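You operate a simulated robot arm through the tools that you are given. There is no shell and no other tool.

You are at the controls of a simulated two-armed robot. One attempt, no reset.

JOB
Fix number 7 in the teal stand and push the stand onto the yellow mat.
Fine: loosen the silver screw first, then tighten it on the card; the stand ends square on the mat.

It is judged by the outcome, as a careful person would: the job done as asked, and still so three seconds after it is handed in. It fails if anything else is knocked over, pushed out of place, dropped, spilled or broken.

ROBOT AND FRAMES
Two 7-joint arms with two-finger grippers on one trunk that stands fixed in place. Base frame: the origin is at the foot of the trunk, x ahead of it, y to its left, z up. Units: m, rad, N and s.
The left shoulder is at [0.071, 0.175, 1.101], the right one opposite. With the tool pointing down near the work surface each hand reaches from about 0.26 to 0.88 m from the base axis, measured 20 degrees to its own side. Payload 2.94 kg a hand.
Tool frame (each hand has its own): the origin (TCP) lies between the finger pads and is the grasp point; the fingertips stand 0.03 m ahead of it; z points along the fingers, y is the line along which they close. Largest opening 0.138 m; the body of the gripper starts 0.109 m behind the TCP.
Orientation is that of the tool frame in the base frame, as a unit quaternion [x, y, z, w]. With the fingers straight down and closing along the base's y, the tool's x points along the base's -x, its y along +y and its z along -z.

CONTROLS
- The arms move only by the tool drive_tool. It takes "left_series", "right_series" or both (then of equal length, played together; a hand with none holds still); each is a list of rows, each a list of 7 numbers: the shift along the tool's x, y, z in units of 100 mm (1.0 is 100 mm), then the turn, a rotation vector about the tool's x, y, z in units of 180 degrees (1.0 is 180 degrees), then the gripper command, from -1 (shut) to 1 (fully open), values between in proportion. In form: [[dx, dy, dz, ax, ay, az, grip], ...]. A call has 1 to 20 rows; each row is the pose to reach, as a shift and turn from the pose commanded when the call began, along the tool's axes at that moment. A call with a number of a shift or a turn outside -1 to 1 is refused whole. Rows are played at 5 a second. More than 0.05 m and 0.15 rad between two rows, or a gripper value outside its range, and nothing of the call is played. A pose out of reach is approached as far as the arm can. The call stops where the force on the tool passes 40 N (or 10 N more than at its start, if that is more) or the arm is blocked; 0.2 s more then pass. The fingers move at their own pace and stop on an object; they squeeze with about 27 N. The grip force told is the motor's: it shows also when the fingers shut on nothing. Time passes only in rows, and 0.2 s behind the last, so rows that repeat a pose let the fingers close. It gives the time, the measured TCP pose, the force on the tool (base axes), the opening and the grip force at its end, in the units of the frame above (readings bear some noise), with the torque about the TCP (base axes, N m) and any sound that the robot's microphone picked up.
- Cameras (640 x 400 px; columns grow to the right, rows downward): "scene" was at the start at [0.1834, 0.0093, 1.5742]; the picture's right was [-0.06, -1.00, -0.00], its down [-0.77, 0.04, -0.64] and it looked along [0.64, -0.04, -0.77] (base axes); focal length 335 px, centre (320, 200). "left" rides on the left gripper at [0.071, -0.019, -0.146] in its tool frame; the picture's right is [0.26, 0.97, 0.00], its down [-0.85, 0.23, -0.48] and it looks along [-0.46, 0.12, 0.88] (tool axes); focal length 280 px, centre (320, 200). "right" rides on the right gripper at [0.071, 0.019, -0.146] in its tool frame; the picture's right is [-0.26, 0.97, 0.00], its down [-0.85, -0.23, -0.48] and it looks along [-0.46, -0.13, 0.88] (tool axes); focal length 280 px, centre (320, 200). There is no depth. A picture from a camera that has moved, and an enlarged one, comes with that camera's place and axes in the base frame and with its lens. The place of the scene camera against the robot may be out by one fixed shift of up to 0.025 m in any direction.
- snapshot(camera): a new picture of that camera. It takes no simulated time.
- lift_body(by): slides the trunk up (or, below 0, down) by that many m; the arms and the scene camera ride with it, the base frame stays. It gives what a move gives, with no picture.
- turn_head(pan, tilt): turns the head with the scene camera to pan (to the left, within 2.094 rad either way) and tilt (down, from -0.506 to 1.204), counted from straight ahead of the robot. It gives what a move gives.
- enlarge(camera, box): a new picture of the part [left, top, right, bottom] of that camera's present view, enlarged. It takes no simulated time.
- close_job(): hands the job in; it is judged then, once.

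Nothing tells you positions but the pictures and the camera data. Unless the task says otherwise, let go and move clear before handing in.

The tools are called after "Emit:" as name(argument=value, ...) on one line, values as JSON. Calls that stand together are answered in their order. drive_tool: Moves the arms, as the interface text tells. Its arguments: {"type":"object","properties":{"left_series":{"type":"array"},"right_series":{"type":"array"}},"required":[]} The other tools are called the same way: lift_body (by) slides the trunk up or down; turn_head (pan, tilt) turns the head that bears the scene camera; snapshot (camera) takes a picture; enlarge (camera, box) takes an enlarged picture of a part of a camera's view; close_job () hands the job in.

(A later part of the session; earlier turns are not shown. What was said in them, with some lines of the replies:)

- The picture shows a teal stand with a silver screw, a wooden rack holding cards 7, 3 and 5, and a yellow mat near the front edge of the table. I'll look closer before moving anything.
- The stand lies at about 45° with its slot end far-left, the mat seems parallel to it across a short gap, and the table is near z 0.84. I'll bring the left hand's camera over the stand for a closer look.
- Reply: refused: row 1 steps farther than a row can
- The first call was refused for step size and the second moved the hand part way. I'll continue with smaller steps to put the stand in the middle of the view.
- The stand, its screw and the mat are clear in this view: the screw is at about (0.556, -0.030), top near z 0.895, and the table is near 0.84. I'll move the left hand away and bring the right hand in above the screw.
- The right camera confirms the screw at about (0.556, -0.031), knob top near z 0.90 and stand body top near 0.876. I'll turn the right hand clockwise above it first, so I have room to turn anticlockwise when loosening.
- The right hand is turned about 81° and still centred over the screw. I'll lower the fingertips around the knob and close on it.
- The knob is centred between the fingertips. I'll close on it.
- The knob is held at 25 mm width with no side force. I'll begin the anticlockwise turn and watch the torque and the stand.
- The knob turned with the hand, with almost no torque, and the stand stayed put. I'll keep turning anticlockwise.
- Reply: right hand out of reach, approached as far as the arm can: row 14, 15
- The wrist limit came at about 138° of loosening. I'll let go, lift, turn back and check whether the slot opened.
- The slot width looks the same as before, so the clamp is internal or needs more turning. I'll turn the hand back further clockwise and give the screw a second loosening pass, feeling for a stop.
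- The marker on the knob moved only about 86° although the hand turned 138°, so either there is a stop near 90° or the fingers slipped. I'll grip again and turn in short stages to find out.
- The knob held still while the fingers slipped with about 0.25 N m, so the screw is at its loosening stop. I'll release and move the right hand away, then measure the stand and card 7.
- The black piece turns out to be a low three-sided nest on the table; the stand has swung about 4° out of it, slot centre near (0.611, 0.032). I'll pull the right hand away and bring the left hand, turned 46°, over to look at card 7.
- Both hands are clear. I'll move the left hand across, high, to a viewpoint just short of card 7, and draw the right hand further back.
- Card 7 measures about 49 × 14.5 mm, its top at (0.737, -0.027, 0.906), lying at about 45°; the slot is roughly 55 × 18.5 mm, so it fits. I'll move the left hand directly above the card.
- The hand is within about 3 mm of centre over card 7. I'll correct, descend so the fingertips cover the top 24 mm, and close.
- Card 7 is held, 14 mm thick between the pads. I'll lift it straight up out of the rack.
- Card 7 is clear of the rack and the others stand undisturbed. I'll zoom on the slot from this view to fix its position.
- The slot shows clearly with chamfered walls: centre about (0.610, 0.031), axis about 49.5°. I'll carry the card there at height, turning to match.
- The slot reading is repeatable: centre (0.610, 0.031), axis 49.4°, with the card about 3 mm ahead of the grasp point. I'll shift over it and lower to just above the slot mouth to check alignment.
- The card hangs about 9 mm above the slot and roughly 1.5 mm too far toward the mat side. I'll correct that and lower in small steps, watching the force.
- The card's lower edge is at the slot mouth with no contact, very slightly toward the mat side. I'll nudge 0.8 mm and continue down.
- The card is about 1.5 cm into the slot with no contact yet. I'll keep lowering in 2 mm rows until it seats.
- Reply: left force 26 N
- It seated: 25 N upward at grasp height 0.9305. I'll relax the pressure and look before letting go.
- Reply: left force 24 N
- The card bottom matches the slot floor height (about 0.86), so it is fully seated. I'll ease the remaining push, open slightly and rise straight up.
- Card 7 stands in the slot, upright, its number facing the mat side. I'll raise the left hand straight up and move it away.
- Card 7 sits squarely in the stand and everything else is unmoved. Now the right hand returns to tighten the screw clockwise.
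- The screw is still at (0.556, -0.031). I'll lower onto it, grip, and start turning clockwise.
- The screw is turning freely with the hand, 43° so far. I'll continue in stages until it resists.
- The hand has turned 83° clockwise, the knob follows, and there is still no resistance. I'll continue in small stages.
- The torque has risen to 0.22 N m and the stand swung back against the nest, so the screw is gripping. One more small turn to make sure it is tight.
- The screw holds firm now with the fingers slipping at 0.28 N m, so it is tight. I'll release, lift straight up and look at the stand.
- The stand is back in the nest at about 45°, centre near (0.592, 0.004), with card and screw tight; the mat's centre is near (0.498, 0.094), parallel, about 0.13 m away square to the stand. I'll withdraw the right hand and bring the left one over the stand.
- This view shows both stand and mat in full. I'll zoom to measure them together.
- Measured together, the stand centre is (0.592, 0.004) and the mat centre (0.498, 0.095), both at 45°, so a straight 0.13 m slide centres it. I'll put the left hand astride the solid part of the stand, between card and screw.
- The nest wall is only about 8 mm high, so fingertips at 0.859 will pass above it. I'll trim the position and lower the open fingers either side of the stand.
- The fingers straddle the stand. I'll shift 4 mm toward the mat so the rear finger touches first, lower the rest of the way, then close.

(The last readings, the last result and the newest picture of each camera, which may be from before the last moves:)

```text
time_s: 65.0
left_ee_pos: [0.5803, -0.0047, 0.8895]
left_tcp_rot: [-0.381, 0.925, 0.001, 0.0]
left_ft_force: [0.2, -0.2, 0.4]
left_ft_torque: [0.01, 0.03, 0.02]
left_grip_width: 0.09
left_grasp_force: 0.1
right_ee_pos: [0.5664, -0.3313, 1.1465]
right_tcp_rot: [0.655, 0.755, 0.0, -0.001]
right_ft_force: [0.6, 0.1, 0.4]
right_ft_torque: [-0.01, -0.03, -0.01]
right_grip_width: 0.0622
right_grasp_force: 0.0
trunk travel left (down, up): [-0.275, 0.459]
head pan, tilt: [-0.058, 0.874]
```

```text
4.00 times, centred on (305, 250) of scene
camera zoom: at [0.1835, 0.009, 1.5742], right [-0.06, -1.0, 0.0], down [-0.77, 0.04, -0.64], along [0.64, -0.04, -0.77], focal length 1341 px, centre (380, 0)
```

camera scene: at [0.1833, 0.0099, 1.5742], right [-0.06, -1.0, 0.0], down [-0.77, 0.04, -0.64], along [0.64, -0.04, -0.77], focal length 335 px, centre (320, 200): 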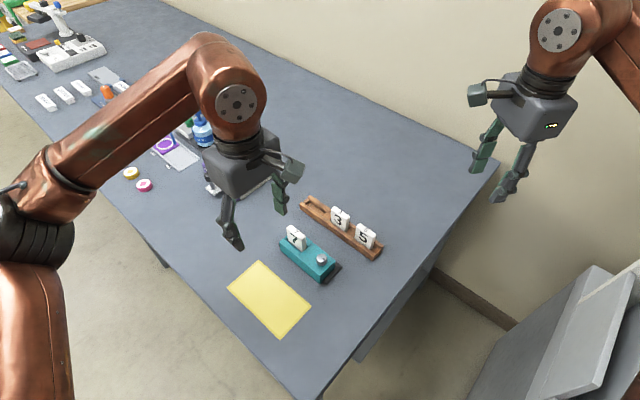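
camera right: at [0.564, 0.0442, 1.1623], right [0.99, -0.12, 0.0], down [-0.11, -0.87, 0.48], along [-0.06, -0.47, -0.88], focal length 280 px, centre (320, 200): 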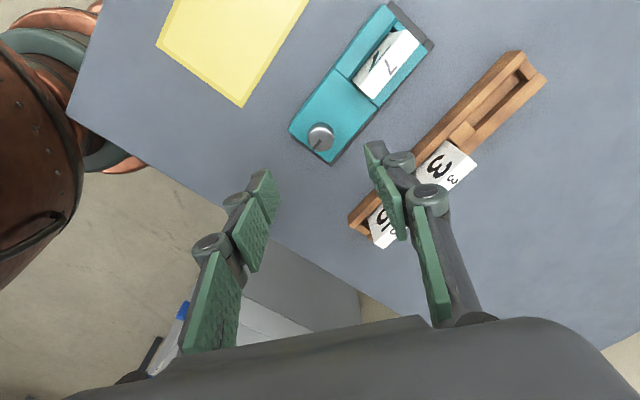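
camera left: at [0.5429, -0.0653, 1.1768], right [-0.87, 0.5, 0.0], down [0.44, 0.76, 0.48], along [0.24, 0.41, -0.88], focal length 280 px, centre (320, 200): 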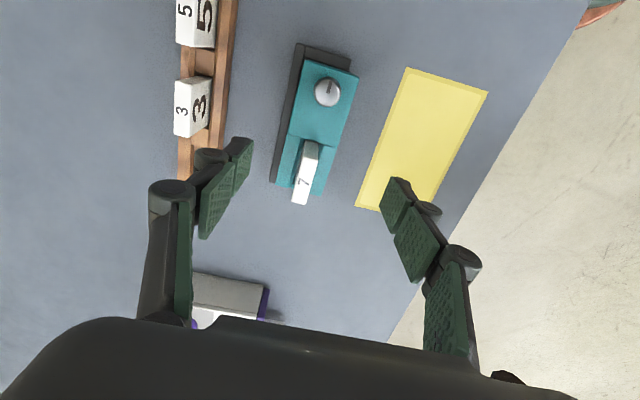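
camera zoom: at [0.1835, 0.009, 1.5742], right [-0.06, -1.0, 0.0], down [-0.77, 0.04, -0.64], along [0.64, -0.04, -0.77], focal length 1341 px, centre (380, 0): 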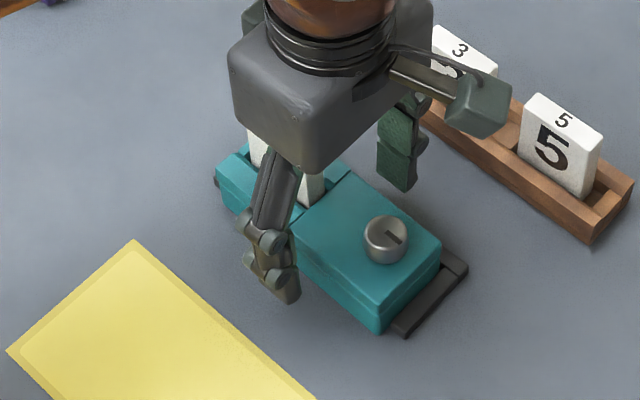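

Emit:
drive_tool(left_series=[[0, 0, 0, 0, 0, 0, -0.1], [0, 0, 0, 0, 0, 0, -0.2], [0, 0, 0, 0, 0, 0, -0.4], [0, 0, 0, 0, 0, 0, -0.4]])

Emit:
enlarge(camera="left", box=[180, 40, 480, 240])

Emit:
enlarge(camera="scene", box=[250, 200, 360, 300])

```text
time_s: 66.0
left_ee_pos: [0.5799, -0.0057, 0.8906]
left_tcp_rot: [-0.381, 0.924, 0.001, -0.001]
left_ft_force: [1.4, -0.4, 1.6]
left_ft_torque: [-0.08, -0.12, -0.1]
left_grip_width: 0.0557
left_grasp_force: 27.2
right_ee_pos: [0.5663, -0.3316, 1.1476]
right_tcp_rot: [0.656, 0.755, 0.001, -0.001]
right_ft_force: [-0.1, 0.1, -0.6]
right_ft_torque: [0.02, -0.04, 0.01]
right_grip_width: 0.0621
right_grasp_force: 0.1
trunk travel left (down, up): [-0.275, 0.459]
head pan, tilt: [-0.058, 0.874]
```

```text
2.00 times, centred on (330, 140) of left
camera zoom: at [0.5442, -0.0687, 1.0358], right [-0.87, 0.5, 0.0], down [0.44, 0.76, 0.48], along [0.24, 0.41, -0.88], focal length 561 px, centre (300, 320)
```

zoom: 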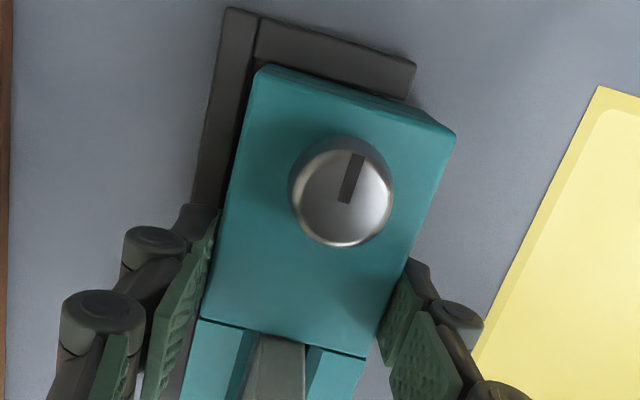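

```text
4.00 times, centred on (305, 250) of scene
camera zoom: at [0.1836, 0.0089, 1.5742], right [-0.06, -1.0, 0.0], down [-0.77, 0.04, -0.64], along [0.64, -0.04, -0.77], focal length 1341 px, centre (380, 0)
```

zoom: 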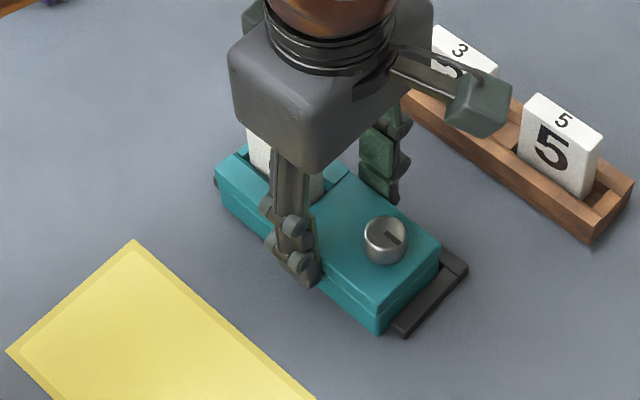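

The stand is gripped at 55.7 mm, its true width, and sits centred in the hand. I'll slide it along the table toward the mat, stopping just short of the mat edge to check.

Emit:
drive_tool(left_series=[[0, 0.1, 0, 0, 0, 0, -0.4], [0.005, 0.2, 0, 0, 0, 0, -0.4], [0.01, 0.3, 0, 0, 0, 0, -0.4], [0.015, 0.4, 0, 0, 0, 0, -0.4], [0.02, 0.45, 0, 0, 0, 0, -0.4]])

Emit:
snapshot(camera="left")

Emit:
enlarge(camera="scene", box=[230, 200, 360, 320])

```text
time_s: 67.2
left_ee_pos: [0.55, 0.0259, 0.8911]
left_tcp_rot: [-0.383, 0.924, -0.001, 0.002]
left_ft_force: [9.4, 1.0, 9.2]
left_ft_torque: [0.15, -0.18, 0.32]
left_grip_width: 0.0558
left_grasp_force: 26.7
right_ee_pos: [0.5657, -0.3323, 1.1469]
right_tcp_rot: [0.656, 0.755, 0.0, 0.0]
right_ft_force: [-0.1, 0.8, 0.1]
right_ft_torque: [0.04, -0.02, 0.02]
right_grip_width: 0.062
right_grasp_force: 0.2
trunk travel left (down, up): [-0.275, 0.459]
head pan, tilt: [-0.058, 0.874]
```

```text
taken
camera left: at [0.5125, -0.0379, 1.0357], right [-0.87, 0.5, 0.0], down [0.44, 0.76, 0.48], along [0.24, 0.41, -0.88], focal length 280 px, centre (320, 200)
```

left: 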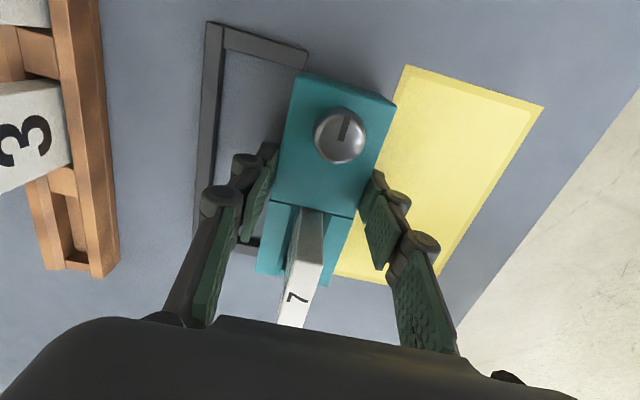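

```text
3.33 times, centred on (295, 260) of scene
camera zoom: at [0.184, 0.0091, 1.5742], right [-0.06, -1.0, 0.0], down [-0.77, 0.04, -0.64], along [0.64, -0.04, -0.77], focal length 1118 px, centre (403, 0)
```

zoom: 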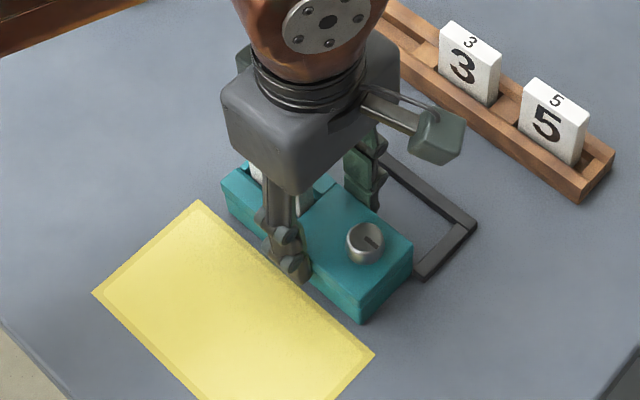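

The slide is straight and the nest has stayed put, but there's some side force toward the nest's end bar, so I'll undo that 2 mm lengthwise shift while continuing onto the mat.

Emit:
drive_tool(left_series=[[-0.02, 0.0, 0, 0, 0, 0, -0.4], [-0.02, 0.07, 0, 0, 0, 0, -0.4], [-0.02, 0.14, 0, 0, 0, 0, -0.4], [-0.02, 0.2, 0, 0, 0, 0, -0.4]])

Emit:
snapshot(camera="left")

Emit:
enlarge(camera="scene", box=[230, 200, 360, 320])

```text
time_s: 68.2
left_ee_pos: [0.5356, 0.0411, 0.8897]
left_tcp_rot: [-0.382, 0.924, 0.0, 0.0]
left_ft_force: [1.0, -2.7, 5.5]
left_ft_torque: [-0.43, 0.0, -0.01]
left_grip_width: 0.0556
left_grasp_force: 27.2
right_ee_pos: [0.5659, -0.3328, 1.1472]
right_tcp_rot: [0.655, 0.755, 0.0, -0.001]
right_ft_force: [-0.4, -0.5, 0.2]
right_ft_torque: [0.0, 0.01, 0.01]
right_grip_width: 0.0619
right_grasp_force: 0.1
trunk travel left (down, up): [-0.275, 0.459]
head pan, tilt: [-0.058, 0.874]
```

```text
taken
camera left: at [0.4989, -0.0223, 1.0357], right [-0.87, 0.5, 0.0], down [0.44, 0.76, 0.48], along [0.24, 0.41, -0.88], focal length 280 px, centre (320, 200)
```

left: 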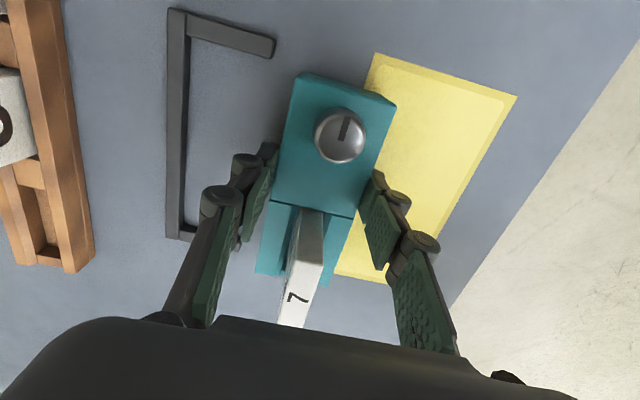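

```text
3.33 times, centred on (295, 260) of scene
camera zoom: at [0.1831, 0.009, 1.5742], right [-0.06, -1.0, 0.0], down [-0.77, 0.04, -0.64], along [0.64, -0.04, -0.77], focal length 1118 px, centre (403, 0)
```

zoom: 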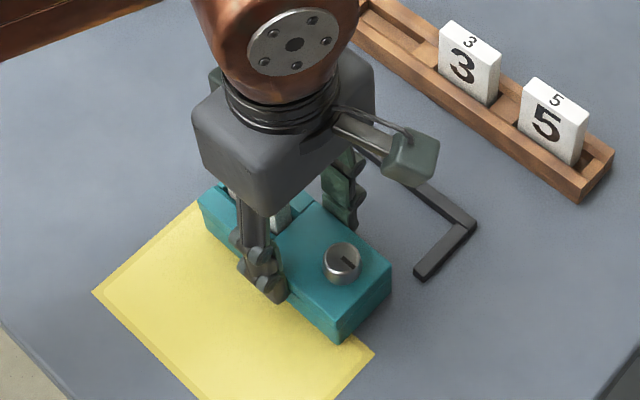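

The stand has crossed onto the mat smoothly and is clear of the nest. I'll slide the remaining 64 mm to the centre of the mat.

Emit:
drive_tool(left_series=[[0.0, 0.1, 0, 0, 0, 0, -0.4], [0.01, 0.2, 0, 0, 0, 0, -0.4], [0.02, 0.3, 0, 0, 0, 0, -0.4], [0.02, 0.4, 0, 0, 0, 0, -0.4], [0.02, 0.5, 0, 0, 0, 0, -0.4], [0.02, 0.6, 0, 0, 0, 0, -0.4], [0.02, 0.64, 0, 0, 0, 0, -0.4], [0.02, 0.64, 0, 0, 0, 0, -0.4]])

Emit:
snapshot(camera="left")

Emit:
enlarge(camera="scene", box=[210, 220, 340, 350])

Emit:
snapshot(camera="right")

```text
time_s: 70.0
left_ee_pos: [0.4887, 0.0853, 0.89]
left_tcp_rot: [-0.382, 0.924, 0.0, 0.0]
left_ft_force: [2.5, -1.8, 5.3]
left_ft_torque: [-0.06, 0.21, 0.03]
left_grip_width: 0.0556
left_grasp_force: 27.3
right_ee_pos: [0.5668, -0.3322, 1.1467]
right_tcp_rot: [0.655, 0.755, 0.0, -0.001]
right_ft_force: [-0.2, -0.4, 0.5]
right_ft_torque: [0.01, 0.0, -0.03]
right_grip_width: 0.0621
right_grasp_force: 0.0
trunk travel left (down, up): [-0.275, 0.459]
head pan, tilt: [-0.058, 0.874]
```

```text
taken
camera left: at [0.4525, 0.0223, 1.0357], right [-0.87, 0.5, 0.0], down [0.44, 0.76, 0.48], along [0.24, 0.41, -0.88], focal length 280 px, centre (320, 200)
```

left: 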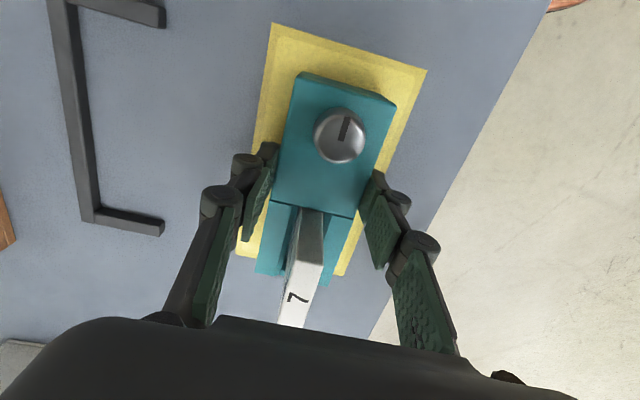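

```text
3.08 times, centred on (275, 285) of scene
camera zoom: at [0.1834, 0.0089, 1.5742], right [-0.06, -1.0, 0.0], down [-0.77, 0.04, -0.64], along [0.64, -0.04, -0.77], focal length 1032 px, centre (458, -62)
```

zoom: 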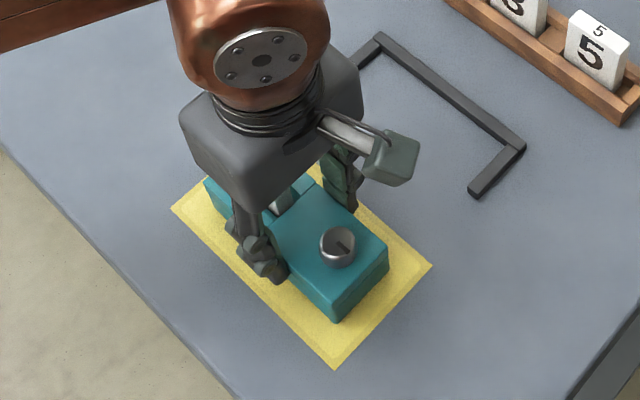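

```text
taken
camera right: at [0.5754, -0.2585, 1.2926], right [0.99, -0.12, 0.0], down [-0.11, -0.87, 0.47], along [-0.06, -0.47, -0.88], focal length 280 px, centre (320, 200)
```

right: 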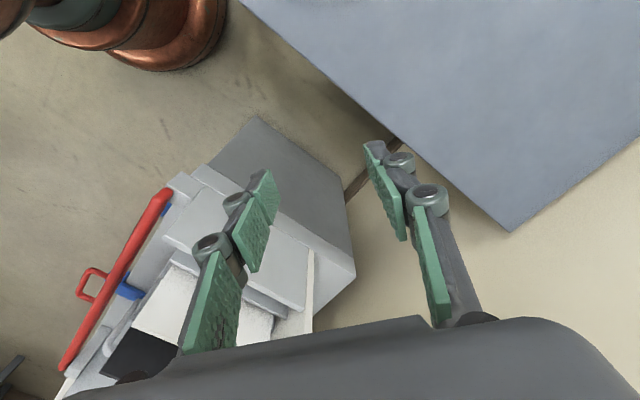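

The stand now sits on the mat with margin all round. I'll open the fingers gently, rise straight up and check squareness.

Emit:
drive_tool(left_series=[[0, 0, 0, 0, 0, 0, -0.15], [0, 0, 0, 0, 0, 0, 0.0], [0, 0, 0, 0, 0, 0, 0.15], [0, 0, 0, 0, 0, 0, 0.3], [0, 0, 0, 0, 0, 0, 0.3], [0, 0, -0.3, 0, 0, 0, 0.3], [0, 0, -0.6, 0, 0, 0, 0.3], [0, 0, -1.0, 0, 0, 0, 0.3]])

Emit:
drive_tool(left_series=[[0, 0, -0.4, 0, 0, 0, 0.3], [0.3, 0, -0.7, 0, 0, 0, 0.3], [0.6, 0, -0.9, 0, 0, 0, 0.3], [0.6, 0, -0.9, 0, 0, 0, 0.3]])

Emit:
snapshot(camera="left")

Emit:
enlarge(camera="scene", box=[210, 220, 340, 350])

Emit:
snapshot(camera="scene")

```text
time_s: 71.8
left_ee_pos: [0.487, 0.0872, 0.99]
left_tcp_rot: [-0.382, 0.924, 0.0, 0.0]
left_ft_force: [0.9, 0.4, 1.4]
left_ft_torque: [0.03, 0.0, -0.02]
left_grip_width: 0.0897
left_grasp_force: 0.1
right_ee_pos: [0.5656, -0.331, 1.1473]
right_tcp_rot: [0.655, 0.755, 0.0, 0.0]
right_ft_force: [-1.2, -0.1, 1.0]
right_ft_torque: [-0.01, 0.01, 0.0]
right_grip_width: 0.0622
right_grasp_force: 0.0
trunk travel left (down, up): [-0.275, 0.459]
head pan, tilt: [-0.058, 0.874]
```

```text
time_s: 72.8
left_ee_pos: [0.4465, 0.0438, 1.0804]
left_tcp_rot: [-0.382, 0.924, 0.001, 0.0]
left_ft_force: [0.7, -0.5, -0.5]
left_ft_torque: [-0.04, 0.03, -0.02]
left_grip_width: 0.0898
left_grasp_force: 0.1
right_ee_pos: [0.5667, -0.3308, 1.1477]
right_tcp_rot: [0.655, 0.756, -0.001, -0.002]
right_ft_force: [0.5, 0.9, -0.4]
right_ft_torque: [0.01, -0.02, 0.0]
right_grip_width: 0.062
right_grasp_force: 0.1
trunk travel left (down, up): [-0.275, 0.459]
head pan, tilt: [-0.058, 0.874]
```

```text
taken
camera left: at [0.4099, -0.0208, 1.226], right [-0.87, 0.5, 0.0], down [0.44, 0.76, 0.48], along [0.24, 0.41, -0.88], focal length 280 px, centre (320, 200)
```

left: 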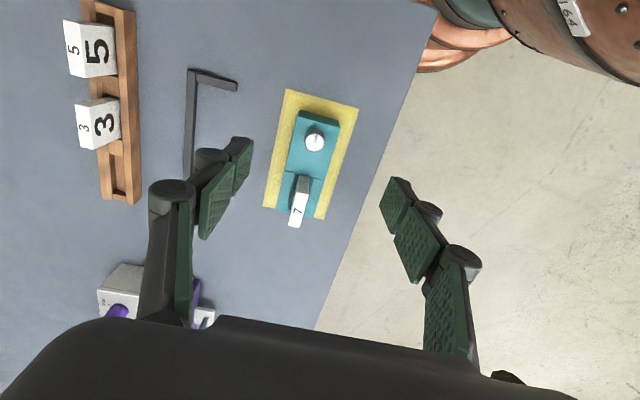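

```text
3.08 times, centred on (275, 285) of scene
camera zoom: at [0.1839, 0.01, 1.5741], right [-0.06, -1.0, 0.0], down [-0.77, 0.04, -0.64], along [0.64, -0.04, -0.77], focal length 1032 px, centre (458, -62)
```

zoom: 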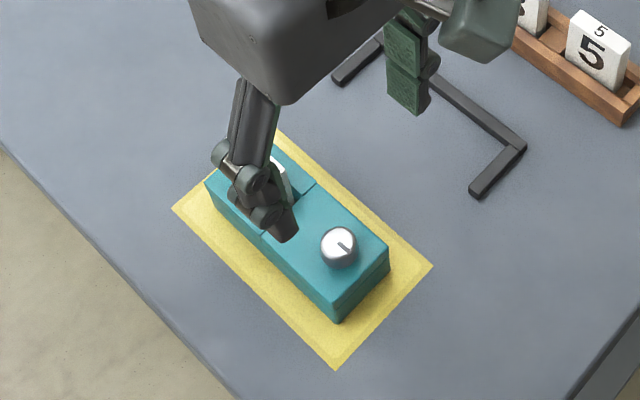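

```text
taken
camera scene: at [0.1839, 0.01, 1.5741], right [-0.06, -1.0, 0.0], down [-0.77, 0.04, -0.64], along [0.64, -0.04, -0.77], focal length 335 px, centre (320, 200)
```

scene: 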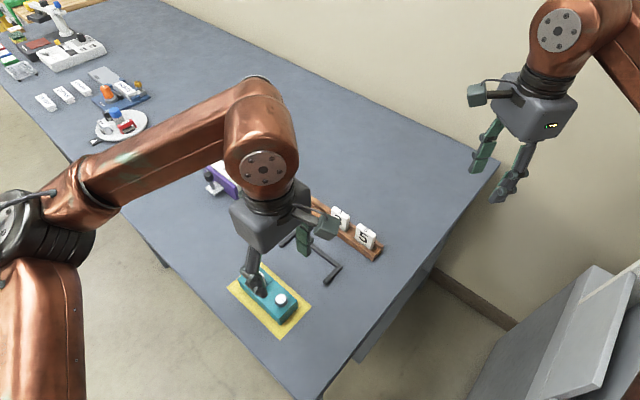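

Emit:
enlarge(camera="left", box=[240, 80, 380, 240])

```text
2.50 times, centred on (310, 160) of left
camera zoom: at [0.4099, -0.0208, 1.226], right [-0.87, 0.5, 0.0], down [0.44, 0.76, 0.48], along [0.24, 0.41, -0.88], focal length 701 px, centre (345, 300)
```

zoom: 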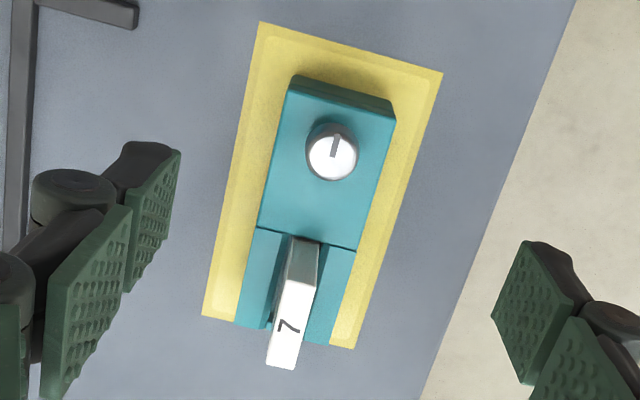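

The stand lies within 2 mm of the mat's centre and square to it within about a degree, with card 7 in place and the screw marker in its tightened position. I'll move the left hand clear and take a last look round.

Emit:
drive_tool(left_series=[[0, 0, -0.4, 0, 0, 0, 0.3], [-0.2, 0.3, -0.7, 0, 0, 0, 0.3], [-0.4, 0.6, -0.9, 0, 0, 0, 0.3], [-0.7, 0.9, -1.0, 0, 0, 0, 0.3], [-0.9, 1.0, -1.0, 0, 0, 0, 0.3], [-0.9, 1.0, -1.0, 0, 0, 0, 0.3]])

Emit:
drive_tool(left_series=[[-0.3, 0.3, 0, 0, 0, 0, 0.3], [-0.6, 0.6, 0, 0, 0, 0, 0.3], [-0.7, 0.7, 0, 0, 0, 0, 0.3], [-0.7, 0.7, 0, 0, 0, 0, 0.3]])

Emit:
snapshot(camera="scene")

Emit:
enlarge(camera="scene", box=[210, 230, 330, 340])

Emit:
enlarge(camera="scene", box=[260, 180, 400, 290])

```text
time_s: 74.2
left_ee_pos: [0.4412, 0.1788, 1.1804]
left_tcp_rot: [-0.382, 0.924, -0.001, 0.0]
left_ft_force: [0.4, -0.2, 0.3]
left_ft_torque: [-0.05, 0.01, 0.0]
left_grip_width: 0.0898
left_grasp_force: 0.0
right_ee_pos: [0.566, -0.3309, 1.1471]
right_tcp_rot: [0.656, 0.755, 0.001, -0.001]
right_ft_force: [0.0, -0.1, -0.4]
right_ft_torque: [-0.03, 0.05, 0.02]
right_grip_width: 0.0622
right_grasp_force: 0.0
trunk travel left (down, up): [-0.275, 0.459]
head pan, tilt: [-0.058, 0.874]
```

```text
time_s: 75.2
left_ee_pos: [0.4416, 0.2775, 1.1813]
left_tcp_rot: [-0.382, 0.924, 0.0, 0.0]
left_ft_force: [0.5, 0.3, 1.1]
left_ft_torque: [0.02, 0.02, -0.02]
left_grip_width: 0.0896
left_grasp_force: 0.1
right_ee_pos: [0.5655, -0.3307, 1.1465]
right_tcp_rot: [0.655, 0.755, 0.001, 0.0]
right_ft_force: [0.9, -0.5, -0.2]
right_ft_torque: [-0.02, -0.02, 0.01]
right_grip_width: 0.0621
right_grasp_force: 0.0
trunk travel left (down, up): [-0.275, 0.459]
head pan, tilt: [-0.058, 0.874]
```

```text
taken
camera scene: at [0.1833, 0.0094, 1.5742], right [-0.06, -1.0, 0.0], down [-0.77, 0.04, -0.64], along [0.64, -0.04, -0.77], focal length 335 px, centre (320, 200)
```

scene: 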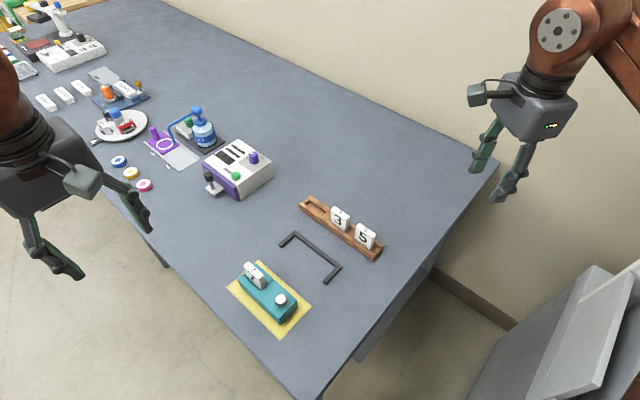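

```text
3.64 times, centred on (270, 285) of scene
camera zoom: at [0.1833, 0.0094, 1.5742], right [-0.06, -1.0, 0.0], down [-0.77, 0.04, -0.64], along [0.64, -0.04, -0.77], focal length 1219 px, centre (502, -109)
```

zoom: 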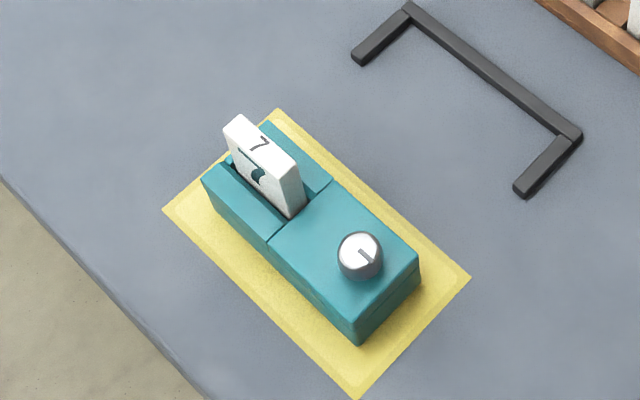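

```text
3.64 times, centred on (330, 235) of scene
camera zoom: at [0.1833, 0.0094, 1.5742], right [-0.06, -1.0, 0.0], down [-0.77, 0.04, -0.64], along [0.64, -0.04, -0.77], focal length 1219 px, centre (284, 73)
```

zoom: 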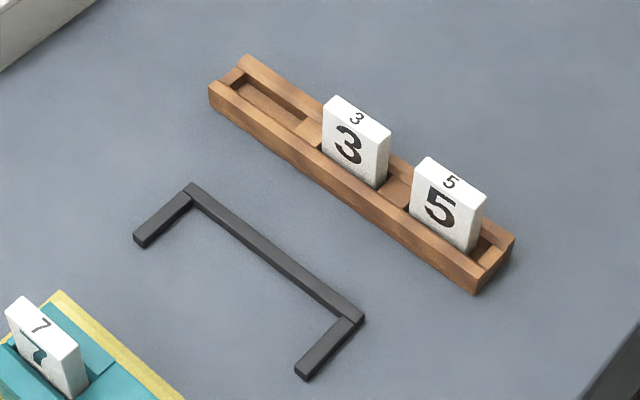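

Card 7 is upright and clamped in the stand, which sits square in the middle of the mat. The rack, cards 3 and 5 and the black nest are where they were, and both hands are clear, so I'll hand in.

Emit:
close_job()

```text
The job is handed in.
```

Card 7 is clamped in the teal stand, and the stand sits on the yellow mat. The job is handed in; I haven't seen the result of the judging.

- **Screw:** I turned it anticlockwise to its stop before inserting the card. I then tightened it clockwise until the fingers slipped at about 0.28 N m, with its marker back where it started.
- **Card:** 7 stands upright, seated on the slot floor, with its number facing the mat side.
- **Stand:** I gripped it and slid it along the table rather than pushing it from behind. By the last measurement it is within 2 mm of the mat's centre and square to it within about a degree.
- **Everything else:** The rack, cards 3 and 5, and the black three-sided frame the stand started in show no movement in the final pictures. Both hands are empty and clear of the table.

While I was loosening the screw, the stand swung about 4° out of the frame. It swung back when I tightened the screw, before the slide.
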